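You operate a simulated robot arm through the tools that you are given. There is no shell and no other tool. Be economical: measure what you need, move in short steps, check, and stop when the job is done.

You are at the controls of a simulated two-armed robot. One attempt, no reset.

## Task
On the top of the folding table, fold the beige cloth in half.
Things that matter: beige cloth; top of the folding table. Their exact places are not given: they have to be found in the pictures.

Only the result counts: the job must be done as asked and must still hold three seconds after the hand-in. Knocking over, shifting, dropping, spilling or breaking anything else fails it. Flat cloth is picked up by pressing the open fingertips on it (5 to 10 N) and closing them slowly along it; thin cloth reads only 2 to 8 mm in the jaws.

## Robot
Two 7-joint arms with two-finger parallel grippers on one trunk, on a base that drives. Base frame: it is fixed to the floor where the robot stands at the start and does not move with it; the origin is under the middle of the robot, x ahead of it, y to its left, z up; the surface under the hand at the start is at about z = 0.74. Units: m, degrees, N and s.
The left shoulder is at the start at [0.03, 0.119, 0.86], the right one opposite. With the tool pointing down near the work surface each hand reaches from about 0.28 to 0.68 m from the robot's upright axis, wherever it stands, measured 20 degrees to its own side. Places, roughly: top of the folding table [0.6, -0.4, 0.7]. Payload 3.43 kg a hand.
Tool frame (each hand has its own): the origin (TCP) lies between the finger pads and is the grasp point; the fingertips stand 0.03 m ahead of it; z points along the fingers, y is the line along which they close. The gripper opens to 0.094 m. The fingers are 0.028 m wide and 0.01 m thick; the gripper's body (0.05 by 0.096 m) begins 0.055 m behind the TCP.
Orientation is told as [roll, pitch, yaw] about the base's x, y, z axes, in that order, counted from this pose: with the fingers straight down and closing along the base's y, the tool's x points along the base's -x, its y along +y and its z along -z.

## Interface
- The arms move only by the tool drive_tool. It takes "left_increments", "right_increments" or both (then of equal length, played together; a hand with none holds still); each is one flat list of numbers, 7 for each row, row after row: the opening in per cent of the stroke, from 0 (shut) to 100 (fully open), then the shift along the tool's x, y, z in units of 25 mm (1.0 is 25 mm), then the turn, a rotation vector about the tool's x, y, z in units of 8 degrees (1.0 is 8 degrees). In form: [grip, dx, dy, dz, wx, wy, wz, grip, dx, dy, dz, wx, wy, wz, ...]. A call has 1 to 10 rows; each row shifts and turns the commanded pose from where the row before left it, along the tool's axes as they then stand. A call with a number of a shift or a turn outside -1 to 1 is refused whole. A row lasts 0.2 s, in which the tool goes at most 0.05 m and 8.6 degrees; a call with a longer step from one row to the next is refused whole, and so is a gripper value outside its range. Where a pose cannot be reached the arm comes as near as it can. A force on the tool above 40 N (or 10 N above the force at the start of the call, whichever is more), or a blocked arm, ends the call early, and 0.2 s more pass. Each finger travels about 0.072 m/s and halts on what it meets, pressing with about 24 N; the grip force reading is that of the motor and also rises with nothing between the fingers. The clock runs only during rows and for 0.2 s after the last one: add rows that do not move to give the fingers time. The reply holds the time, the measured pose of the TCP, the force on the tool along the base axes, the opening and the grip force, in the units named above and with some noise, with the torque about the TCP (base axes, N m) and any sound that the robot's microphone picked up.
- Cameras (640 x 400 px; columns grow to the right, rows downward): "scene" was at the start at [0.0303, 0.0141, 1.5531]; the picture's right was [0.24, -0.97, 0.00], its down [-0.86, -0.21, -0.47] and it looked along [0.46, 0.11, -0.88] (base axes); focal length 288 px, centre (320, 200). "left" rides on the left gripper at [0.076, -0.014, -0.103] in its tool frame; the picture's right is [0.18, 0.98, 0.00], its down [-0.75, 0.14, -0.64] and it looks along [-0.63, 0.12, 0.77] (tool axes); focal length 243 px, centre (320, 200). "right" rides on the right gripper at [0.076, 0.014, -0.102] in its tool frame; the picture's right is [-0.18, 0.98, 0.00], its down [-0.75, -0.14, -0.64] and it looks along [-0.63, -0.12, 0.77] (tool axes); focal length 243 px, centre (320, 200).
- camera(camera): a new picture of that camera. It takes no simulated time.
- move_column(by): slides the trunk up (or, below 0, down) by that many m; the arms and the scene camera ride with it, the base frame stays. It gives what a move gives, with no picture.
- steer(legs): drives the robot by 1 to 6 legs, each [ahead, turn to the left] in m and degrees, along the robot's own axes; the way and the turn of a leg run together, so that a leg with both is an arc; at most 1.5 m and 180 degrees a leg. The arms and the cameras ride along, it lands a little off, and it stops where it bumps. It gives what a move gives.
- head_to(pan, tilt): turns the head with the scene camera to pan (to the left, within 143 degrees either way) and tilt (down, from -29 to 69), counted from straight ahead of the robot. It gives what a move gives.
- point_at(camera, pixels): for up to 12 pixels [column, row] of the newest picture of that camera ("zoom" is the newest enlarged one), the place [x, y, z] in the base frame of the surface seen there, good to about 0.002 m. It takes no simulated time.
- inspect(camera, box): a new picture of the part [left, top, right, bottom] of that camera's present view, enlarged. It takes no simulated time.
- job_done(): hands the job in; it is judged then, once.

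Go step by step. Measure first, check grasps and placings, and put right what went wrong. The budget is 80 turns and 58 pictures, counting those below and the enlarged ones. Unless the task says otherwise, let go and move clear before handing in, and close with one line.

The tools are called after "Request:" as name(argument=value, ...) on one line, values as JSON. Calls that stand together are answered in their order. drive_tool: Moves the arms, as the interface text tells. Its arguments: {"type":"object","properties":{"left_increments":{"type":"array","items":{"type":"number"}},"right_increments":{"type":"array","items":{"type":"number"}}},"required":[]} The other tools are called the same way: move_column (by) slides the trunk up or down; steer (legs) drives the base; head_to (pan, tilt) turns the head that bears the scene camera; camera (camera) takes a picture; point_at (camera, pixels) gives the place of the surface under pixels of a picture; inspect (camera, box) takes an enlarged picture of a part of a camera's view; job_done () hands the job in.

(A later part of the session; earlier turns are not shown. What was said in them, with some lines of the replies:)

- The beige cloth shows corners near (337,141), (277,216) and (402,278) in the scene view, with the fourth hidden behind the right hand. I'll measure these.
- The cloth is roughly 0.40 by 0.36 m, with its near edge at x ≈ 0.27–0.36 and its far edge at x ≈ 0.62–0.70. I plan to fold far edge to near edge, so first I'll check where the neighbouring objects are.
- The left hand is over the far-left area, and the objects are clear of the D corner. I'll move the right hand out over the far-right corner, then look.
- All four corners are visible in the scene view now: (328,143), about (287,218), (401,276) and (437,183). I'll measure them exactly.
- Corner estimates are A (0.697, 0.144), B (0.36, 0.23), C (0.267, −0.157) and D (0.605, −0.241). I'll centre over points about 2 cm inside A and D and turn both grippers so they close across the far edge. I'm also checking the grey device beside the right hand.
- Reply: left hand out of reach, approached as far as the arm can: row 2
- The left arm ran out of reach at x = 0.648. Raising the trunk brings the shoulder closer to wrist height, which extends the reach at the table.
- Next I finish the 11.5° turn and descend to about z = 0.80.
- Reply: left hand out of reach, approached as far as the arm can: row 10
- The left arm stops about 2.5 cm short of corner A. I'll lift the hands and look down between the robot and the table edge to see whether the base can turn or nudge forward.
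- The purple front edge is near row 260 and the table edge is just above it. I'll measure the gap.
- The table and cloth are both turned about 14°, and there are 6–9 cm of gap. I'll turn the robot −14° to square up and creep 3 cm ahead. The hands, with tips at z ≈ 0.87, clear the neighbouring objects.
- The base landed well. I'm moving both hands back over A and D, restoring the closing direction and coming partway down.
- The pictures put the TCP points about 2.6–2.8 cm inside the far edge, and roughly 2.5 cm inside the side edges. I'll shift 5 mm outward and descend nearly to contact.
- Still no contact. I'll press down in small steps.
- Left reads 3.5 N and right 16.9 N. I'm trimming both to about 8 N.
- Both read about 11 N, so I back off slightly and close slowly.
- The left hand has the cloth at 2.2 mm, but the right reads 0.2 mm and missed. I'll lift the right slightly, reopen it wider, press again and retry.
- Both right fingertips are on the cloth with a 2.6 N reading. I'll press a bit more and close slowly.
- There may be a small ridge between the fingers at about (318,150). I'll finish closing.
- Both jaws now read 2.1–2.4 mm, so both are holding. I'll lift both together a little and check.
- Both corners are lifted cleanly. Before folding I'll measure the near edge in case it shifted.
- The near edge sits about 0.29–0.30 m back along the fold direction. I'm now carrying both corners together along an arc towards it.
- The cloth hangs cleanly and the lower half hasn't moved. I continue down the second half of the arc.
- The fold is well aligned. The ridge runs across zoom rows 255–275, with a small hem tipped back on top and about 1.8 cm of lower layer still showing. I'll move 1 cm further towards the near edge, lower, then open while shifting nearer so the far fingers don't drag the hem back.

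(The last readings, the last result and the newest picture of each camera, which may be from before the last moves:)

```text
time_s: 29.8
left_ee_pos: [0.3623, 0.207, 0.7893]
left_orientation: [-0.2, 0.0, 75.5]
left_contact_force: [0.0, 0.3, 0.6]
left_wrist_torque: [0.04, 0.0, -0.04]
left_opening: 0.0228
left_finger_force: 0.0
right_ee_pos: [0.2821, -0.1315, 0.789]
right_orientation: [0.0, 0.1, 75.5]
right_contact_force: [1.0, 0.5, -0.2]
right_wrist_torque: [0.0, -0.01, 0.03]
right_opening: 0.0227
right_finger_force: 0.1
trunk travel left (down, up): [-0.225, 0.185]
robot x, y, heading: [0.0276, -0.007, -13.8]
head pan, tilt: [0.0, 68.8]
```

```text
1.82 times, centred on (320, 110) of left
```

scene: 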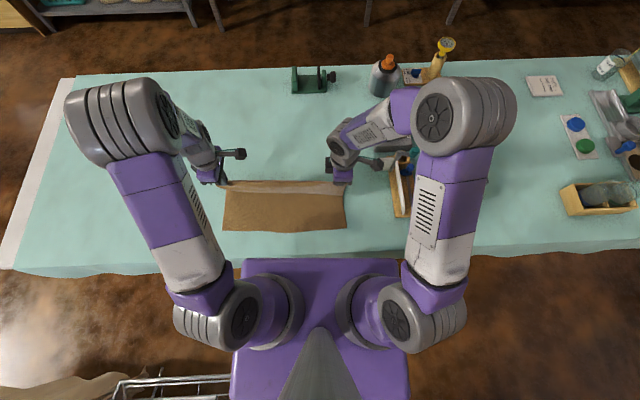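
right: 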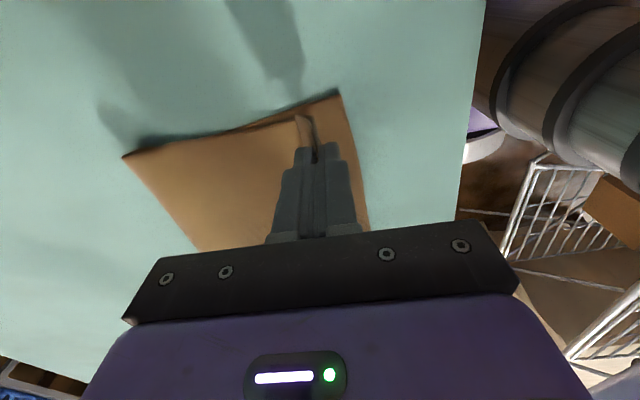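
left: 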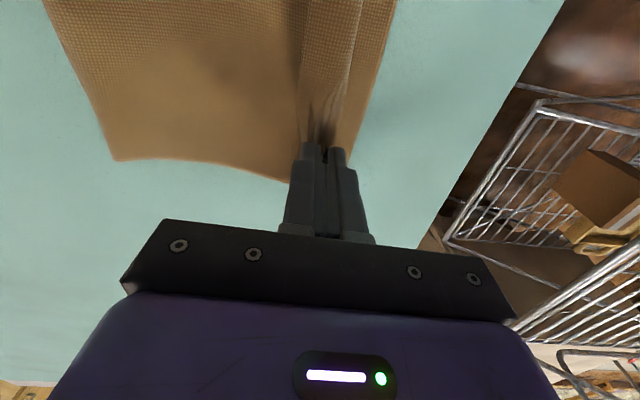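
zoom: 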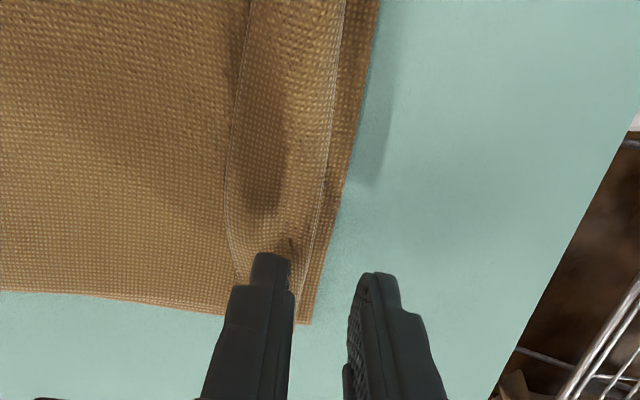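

On the right the hem unrolled flat, while on the left a hem about 2 cm wide is still turned back. I'll lift both hands clear and look again.

Request:
drive_tool(left_increments=[24, 0, 0.1, -0.4, 0, 0, 0, 24, 0, 0, -0.8, 0, 0, 0, 24, 0, 0, -1, 0, 0, 0, 24, 0, 0, -1, 0, 0, 0], right_increments=[24, 0, 0.1, -0.4, 0, 0, 0, 24, 0, 0, -0.8, 0, 0, 0, 24, 0, 0, -1, 0, 0, 0, 24, 0, 0, -1, 0, 0, 0])

Request:
inspect(camera="scene", box=[200, 140, 380, 260])

Request:
camera(camera="right")

Request:
camera(camera="left")

```text
time_s: 30.8
left_ee_pos: [0.3602, 0.2076, 0.8707]
left_orientation: [0.0, 0.0, 75.5]
left_contact_force: [0.5, 0.1, 0.5]
left_wrist_torque: [0.03, 0.0, -0.01]
left_opening: 0.0224
left_finger_force: 0.2
right_ee_pos: [0.2783, -0.1318, 0.8686]
right_orientation: [0.0, 0.0, 75.5]
right_contact_force: [-0.4, 0.4, -0.1]
right_wrist_torque: [0.03, -0.04, 0.02]
right_opening: 0.0226
right_finger_force: 0.1
trunk travel left (down, up): [-0.225, 0.185]
robot x, y, heading: [0.0261, -0.0088, -13.9]
head pan, tilt: [0.0, 68.8]
```

```text
3.33 times, centred on (290, 200) of scene
```

zoom: 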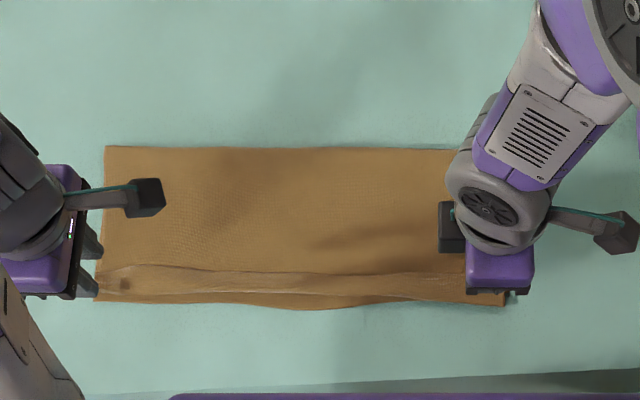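

```text
25 pictures are left
```

right: 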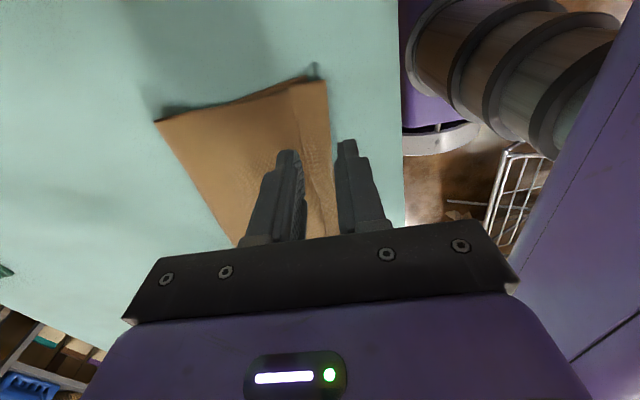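

```text
24 pictures are left
```

left: 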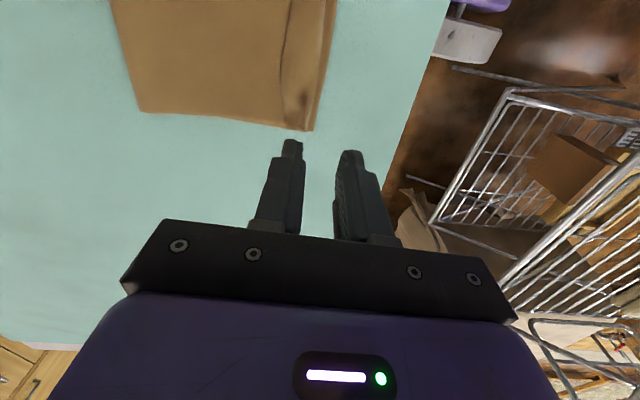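

The halves line up, but a hem of about 2 cm is still turned back on the left three quarters. I'll measure it before trying to flatten it.

Request:
inspect(camera="scene", box=[220, 205, 310, 240])

Request:
point_at(camera="left", pixels=[[139, 110], [282, 127], [311, 129], [290, 60], [322, 50], [305, 80], [200, 60]])

Request:
point_at(camera="right", pixels=[[157, 121], [325, 80], [293, 90], [330, 160], [300, 140]])

```text
7.11 times, centred on (265, 222) of scene
```

zoom: 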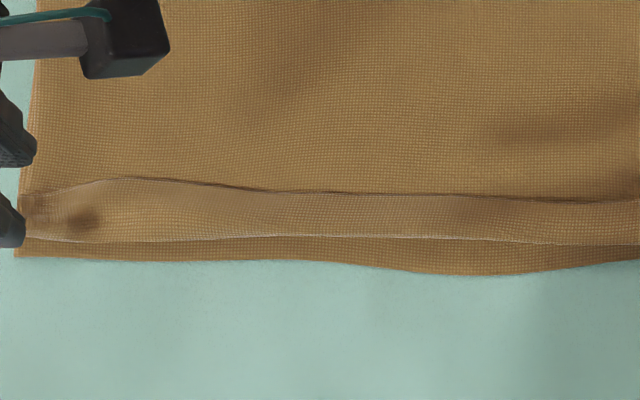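

```text
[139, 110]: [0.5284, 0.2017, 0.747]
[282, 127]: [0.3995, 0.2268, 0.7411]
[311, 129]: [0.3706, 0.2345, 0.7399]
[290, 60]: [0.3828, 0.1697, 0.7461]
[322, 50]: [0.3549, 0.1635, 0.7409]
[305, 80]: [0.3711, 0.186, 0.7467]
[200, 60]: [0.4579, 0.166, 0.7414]
```

```text
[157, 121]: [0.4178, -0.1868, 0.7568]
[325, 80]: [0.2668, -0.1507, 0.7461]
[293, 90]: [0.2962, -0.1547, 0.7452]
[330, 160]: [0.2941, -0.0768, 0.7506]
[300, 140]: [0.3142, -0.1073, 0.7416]
```

I can't yet tell fold from free edge on each side, so I'll zoom on the right and left corners.

Request:
inspect(camera="right", box=[240, 50, 360, 125])

Request:
inspect(camera="left", box=[240, 60, 360, 135])

```text
5.33 times, centred on (300, 88) of right
```

zoom: 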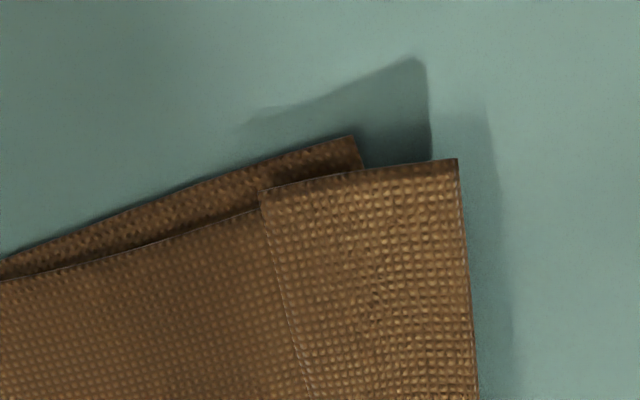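

```text
5.33 times, centred on (300, 98) of left
```

zoom: 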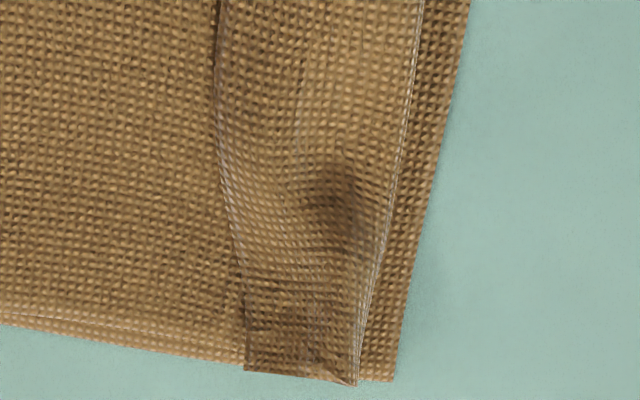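

A hem about 2.5 cm wide is turned back along the whole edge: fold on the near side, free edge inside. I'll back the robot 10 cm for room, then use closed fingertips as blades to push the free edge towards the robot and unroll it.

Request:
steer(legs=[[-0.1, 0]])

```text
time_s: 31.9
left_ee_pos: [0.2648, 0.2316, 0.8701]
left_orientation: [-0.1, 0.0, 75.5]
left_contact_force: [0.0, 0.7, -0.2]
left_wrist_torque: [0.0, -0.03, 0.0]
left_opening: 0.0226
left_finger_force: 0.1
right_ee_pos: [0.1845, -0.1061, 0.8685]
right_orientation: [0.0, 0.0, 75.6]
right_contact_force: [0.2, 0.1, -0.5]
right_wrist_torque: [0.02, -0.01, -0.03]
right_opening: 0.0227
right_finger_force: 0.0
trunk travel left (down, up): [-0.225, 0.185]
robot x, y, heading: [-0.0655, 0.0184, -13.9]
head pan, tilt: [0.0, 68.8]
```

I'm positioning the closed fingers about 1.5 cm to the far side of the free edge and descending close to the cloth.

Request:
drive_tool(left_increments=[0, -0.03, -0.978, 0, 0, 0, 0, 0, -0.03, -0.978, 0, 0, 0, 0, 0, -0.03, -0.978, 0, 0, 0, 0, 0, -0.03, -0.978, 0, 0, 0, 0, 0, -0.03, -0.978, 0, 0, 0, 0, 0, -0.03, -0.978, 0, 0, 0, 0, 0, 0, 0, 1, 0, 0, 0, 0, 0, 0, 1, 0, 0, 0, 0, 0, 0, 1, 0, 0, 0, 0, 0, 0, 0.5, 0, 0, 0], right_increments=[0, 0, -0.913, 0, 0, 0, 0, 0, 0, -0.913, 0, 0, 0, 0, 0, 0, -0.913, 0, 0, 0, 0, 0, 0, -0.913, 0, 0, 0, 0, 0, 0, -0.913, 0, 0, 0, 0, 0, 0, -0.913, 0, 0, 0, 0, 0, 0, 0, 1, 0, 0, 0, 0, 0, 0, 1, 0, 0, 0, 0, 0, 0, 1, 0, 0, 0, 0, 0, 0, 0.4, 0, 0, 0])

Request:
inspect(camera="left", box=[220, 50, 420, 190])

Request:
inspect(camera="right", box=[220, 50, 420, 190])

```text
time_s: 34.1
left_ee_pos: [0.4081, 0.1984, 0.7825]
left_orientation: [-0.1, 0.1, 75.5]
left_contact_force: [0.1, 0.6, 0.0]
left_wrist_torque: [-0.02, 0.0, -0.05]
left_opening: 0.0
left_finger_force: 24.0
right_ee_pos: [0.3188, -0.1424, 0.7847]
right_orientation: [0.1, 0.0, 75.5]
right_contact_force: [-0.2, 0.1, 1.0]
right_wrist_torque: [0.03, 0.02, 0.01]
right_opening: 0.0001
right_finger_force: 24.3
trunk travel left (down, up): [-0.225, 0.185]
robot x, y, heading: [-0.0666, 0.0154, -14.0]
head pan, tilt: [0.0, 68.8]
```

```text
2.86 times, centred on (320, 120) of left
```

zoom: 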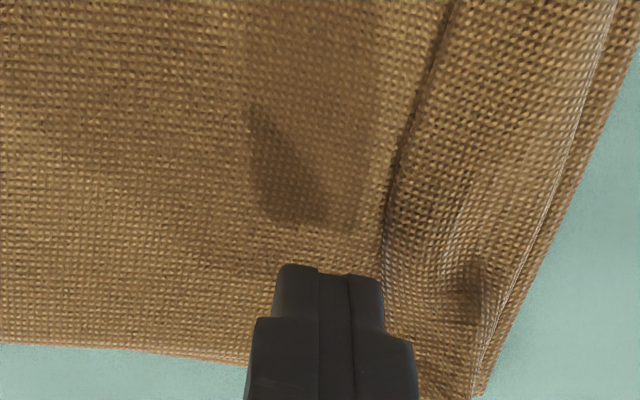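

```text
2.86 times, centred on (320, 120) of right
```

zoom: 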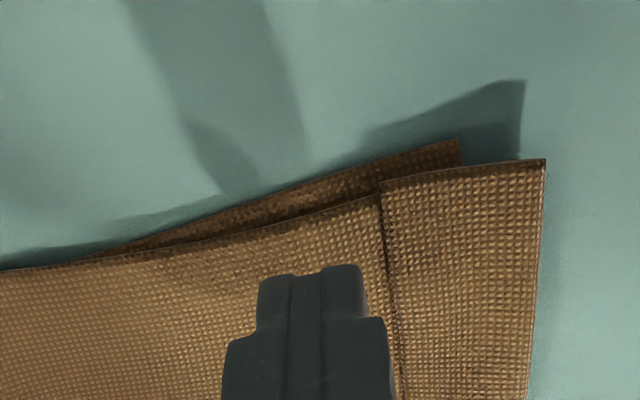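

Both blades sit just behind the free edge. I'm lowering to light contact.

Request:
drive_tool(left_increments=[0, 0, 0, 0.2, 0, 0, 0, 0, 0, 0, 0.1, 0, 0, 0], right_increments=[0, 0, 0, 0.28, 0, 0, 0, 0, 0, 0, 0.1, 0, 0, 0])

```text
time_s: 34.7
left_ee_pos: [0.408, 0.199, 0.774]
left_orientation: [-0.2, 0.0, 75.5]
left_contact_force: [0.0, 0.0, -0.2]
left_wrist_torque: [-0.02, 0.04, 0.0]
left_opening: 0.0
left_finger_force: 24.4
right_ee_pos: [0.3182, -0.142, 0.7748]
right_orientation: [0.1, -0.1, 75.5]
right_contact_force: [-0.1, 0.6, -0.2]
right_wrist_torque: [-0.02, -0.02, -0.01]
right_opening: 0.0
right_finger_force: 24.2
trunk travel left (down, up): [-0.225, 0.185]
robot x, y, heading: [-0.0687, 0.0151, -13.8]
head pan, tilt: [0.0, 68.8]
```

Request:
drive_tool(left_increments=[0, 0, 0, 0.05, 0, 0, 0, 0, 0, 0, 0, 0, 0, 0], right_increments=[0, 0, 0, 0.05, 0, 0, 0, 0, 0, 0, 0, 0, 0, 0])

```text
time_s: 35.3
left_ee_pos: [0.4087, 0.1992, 0.7735]
left_orientation: [-0.1, 0.0, 75.5]
left_contact_force: [0.2, 0.1, -0.5]
left_wrist_torque: [-0.03, -0.01, -0.01]
left_opening: 0.0
left_finger_force: 24.1
right_ee_pos: [0.3179, -0.1424, 0.7726]
right_orientation: [0.1, 0.0, 75.5]
right_contact_force: [0.1, 0.2, 1.7]
right_wrist_torque: [0.01, -0.02, -0.01]
right_opening: 0.0001
right_finger_force: 23.9
trunk travel left (down, up): [-0.225, 0.185]
robot x, y, heading: [-0.0616, 0.0167, -13.9]
head pan, tilt: [0.0, 68.8]
```

The right hand may be just touching. I'm setting the left down another 0.8 mm and pushing both about 3 cm towards the robot.

Request:
drive_tool(left_increments=[0, 0, 0, 0.03, 0, 0, 0, 0, 0, 0.3, 0, 0, 0, 0, 0, 0, 0.3, 0, 0, 0, 0, 0, 0, 0.3, 0, 0, 0, 0, 0, 0, 0.3, 0, 0, 0, 0], right_increments=[0, 0, 0, 0, 0, 0, 0, 0, 0, 0.3, 0, 0, 0, 0, 0, 0, 0.3, 0, 0, 0, 0, 0, 0, 0.3, 0, 0, 0, 0, 0, 0, 0.3, 0, 0, 0, 0])

Request:
inspect(camera="left", box=[200, 40, 440, 190])

Request:
inspect(camera="right", box=[200, 40, 440, 190])

```text
time_s: 36.5
left_ee_pos: [0.3789, 0.2061, 0.7743]
left_orientation: [-0.1, -0.1, 75.4]
left_contact_force: [0.4, 0.4, 0.3]
left_wrist_torque: [-0.01, 0.0, 0.01]
left_opening: 0.0001
left_finger_force: 24.1
right_ee_pos: [0.2894, -0.1338, 0.7726]
right_orientation: [-0.1, 0.1, 75.6]
right_contact_force: [-0.2, -0.5, 0.6]
right_wrist_torque: [-0.01, 0.02, 0.03]
right_opening: 0.0
right_finger_force: 23.7
trunk travel left (down, up): [-0.225, 0.185]
robot x, y, heading: [-0.0666, 0.0131, -14.2]
head pan, tilt: [0.0, 68.8]
```

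```text
2.67 times, centred on (320, 115) of left
```

zoom: 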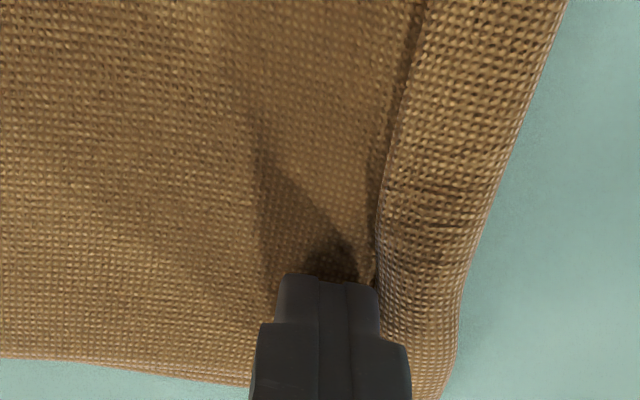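

```text
2.67 times, centred on (320, 115) of right
```

zoom: 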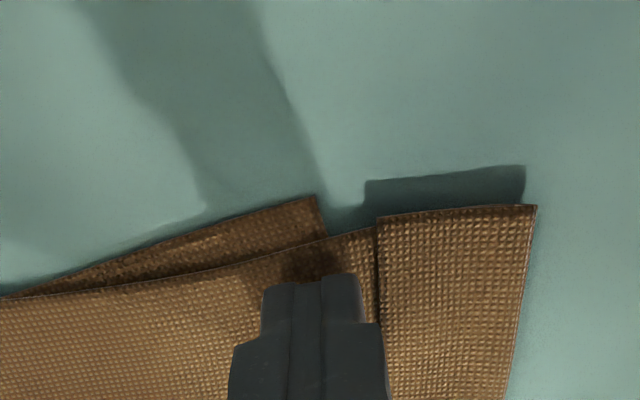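

The push slid the whole top layer nearer instead of unrolling the hem, so I'll stop. I'm lifting straight up and reassessing.

Request:
drive_tool(left_increments=[0, 0, 0, -1, 0, 0, 0, 0, 0, 0, -1, 0, 0, 0, 0, 0, 0, -1, 0, 0, 0, 0, 0, -0.5, -0.5, 0, 0, 0], right_increments=[0, 0, 0, -1, 0, 0, 0, 0, 0, 0, -1, 0, 0, 0, 0, 0, 0, -1, 0, 0, 0, 0, 0, -0.5, -0.5, 0, 0, 0])

Request:
camera(camera="right")

Request:
camera(camera="left")

Request:
camera(camera="scene")

```text
time_s: 37.5
left_ee_pos: [0.3905, 0.2046, 0.8604]
left_orientation: [-0.1, -0.1, 75.4]
left_contact_force: [-0.3, -0.1, 0.0]
left_wrist_torque: [-0.01, -0.04, -0.01]
left_opening: 0.0
left_finger_force: 24.5
right_ee_pos: [0.3004, -0.1374, 0.8599]
right_orientation: [0.1, 0.0, 75.6]
right_contact_force: [-0.6, -0.6, 0.2]
right_wrist_torque: [0.0, 0.01, 0.02]
right_opening: 0.0
right_finger_force: 23.7
trunk travel left (down, up): [-0.225, 0.185]
robot x, y, heading: [-0.0692, 0.017, -13.9]
head pan, tilt: [0.0, 68.8]
```

```text
16 pictures are left
```

right: 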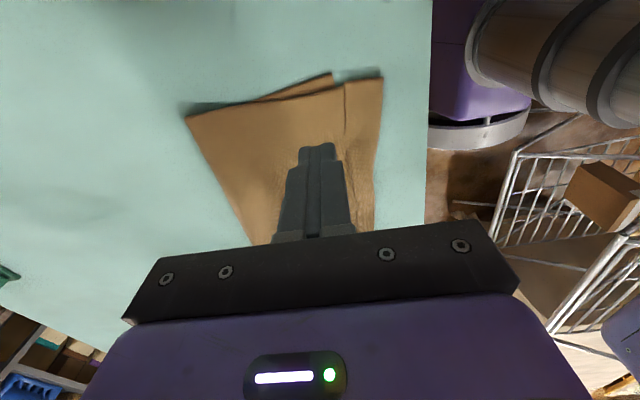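

```text
15 pictures are left
```

left: 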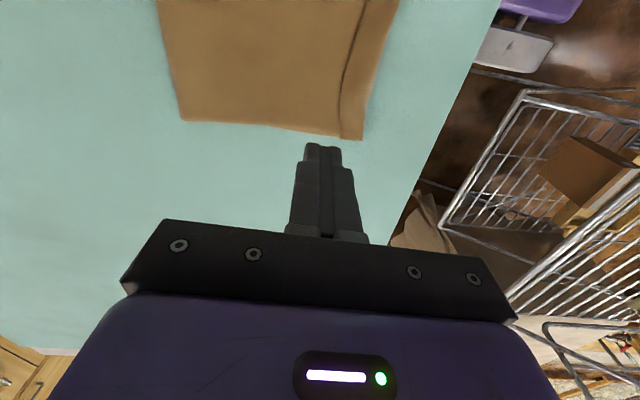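

```text
14 pictures are left
```

scene: 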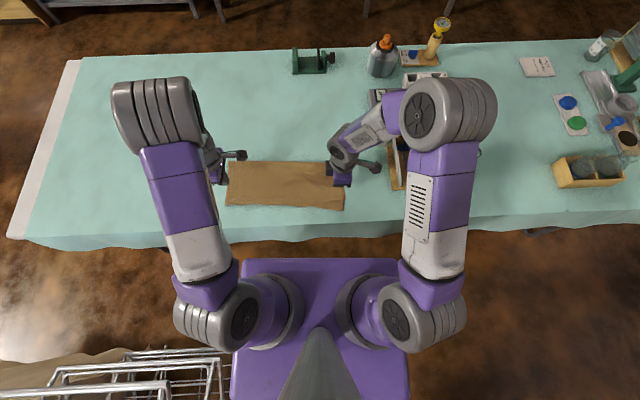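

I'm measuring the ridge, the free edge, the lower corner and the fold edge.

Request:
point_at(camera="right", pixels=[[380, 80], [347, 90], [341, 92], [330, 76], [190, 117], [372, 150]])

Request:
point_at(camera="left", pixels=[[360, 136], [342, 133], [185, 119], [380, 70], [345, 80], [335, 120]])

Request:
point_at(camera="scene", pixels=[[342, 207], [290, 205], [230, 204], [280, 162], [228, 163], [280, 195]])

Request:
inspect(camera="scene", box=[215, 155, 355, 215])

```text
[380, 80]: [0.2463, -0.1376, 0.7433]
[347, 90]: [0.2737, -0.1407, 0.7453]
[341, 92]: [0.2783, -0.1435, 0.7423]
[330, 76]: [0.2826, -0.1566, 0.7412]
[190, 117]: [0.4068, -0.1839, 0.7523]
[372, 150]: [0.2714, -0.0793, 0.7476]
```

```text
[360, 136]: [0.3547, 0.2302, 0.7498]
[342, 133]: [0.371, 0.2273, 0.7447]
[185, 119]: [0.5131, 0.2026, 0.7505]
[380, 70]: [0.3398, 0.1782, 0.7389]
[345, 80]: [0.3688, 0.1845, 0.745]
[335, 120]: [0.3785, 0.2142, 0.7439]
```

```text
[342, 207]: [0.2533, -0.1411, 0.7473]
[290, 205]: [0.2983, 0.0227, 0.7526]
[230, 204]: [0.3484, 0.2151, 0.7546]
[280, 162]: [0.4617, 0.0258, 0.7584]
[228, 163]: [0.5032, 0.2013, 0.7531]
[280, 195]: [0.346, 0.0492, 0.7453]
```

```text
4.57 times, centred on (285, 185) of scene
```

zoom: 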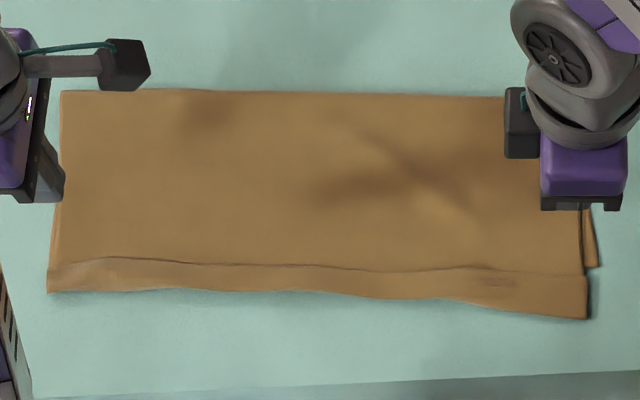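

The top layer's free corners now lie almost on the lower corners: A is about 1 cm from B, and D about 1.6 cm from C. The footprint is about 0.173 m of the original 0.35 m, and nothing else has moved. More handling could spoil that, so I'll move the hands clear and take a last look.

Request:
drive_tool(left_increments=[0, 0, 0, -1, 0, 0, 0, 0, 0, 0, -1, 0, 0, 0, 0, 0, 0, -1, 0, 0, 0, 0, -1, 0, 0, 0, 0, 0, 0, -1, 0, 0, 0, 0, 0, 0, -1, 0, 0, 0, 0, 0], right_increments=[0, 0, 0, -1, 0, 0, 0, 0, 0, 0, -1, 0, 0, 0, 0, 0, 0, -1, 0, 0, 0, 0, 1, 0, 0, 0, 0, 0, 0, 1, 0, 0, 0, 0, 0, 0, 1, 0, 0, 0, 0, 0])

Request:
inspect(camera="scene", box=[200, 130, 390, 250])

```text
time_s: 38.9
left_ee_pos: [0.4101, 0.2779, 0.9366]
left_orientation: [-0.1, 0.0, 75.4]
left_contact_force: [-0.4, -0.4, -0.5]
left_wrist_torque: [-0.02, 0.0, 0.02]
left_opening: 0.0
left_finger_force: 23.5
right_ee_pos: [0.2822, -0.2118, 0.9344]
right_orientation: [0.0, 0.0, 75.4]
right_contact_force: [0.2, 0.1, -1.1]
right_wrist_torque: [0.02, -0.03, -0.01]
right_opening: 0.0
right_finger_force: 23.9
trunk travel left (down, up): [-0.225, 0.185]
robot x, y, heading: [-0.0674, 0.0159, -14.0]
head pan, tilt: [0.0, 68.8]
```

```text
3.33 times, centred on (295, 190) of scene
```

zoom: 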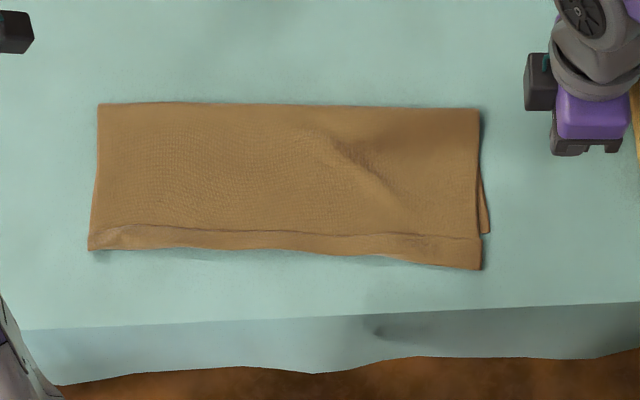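

The last view shows the cloth folded to half its size and lying still, with both hands clear and the other objects in view undisturbed. I'm handing it in.

Request:
job_done()

```text
The job is handed in.
```

I folded the beige cloth in half on the folding table and handed it in, but the fold isn't perfectly clean. A hem about 3 cm wide is turned back along the near edge, and the fold line is nearly 3 cm off the middle. The free corners lie within about 1 to 2 cm of the lower ones, and no other objects were disturbed.
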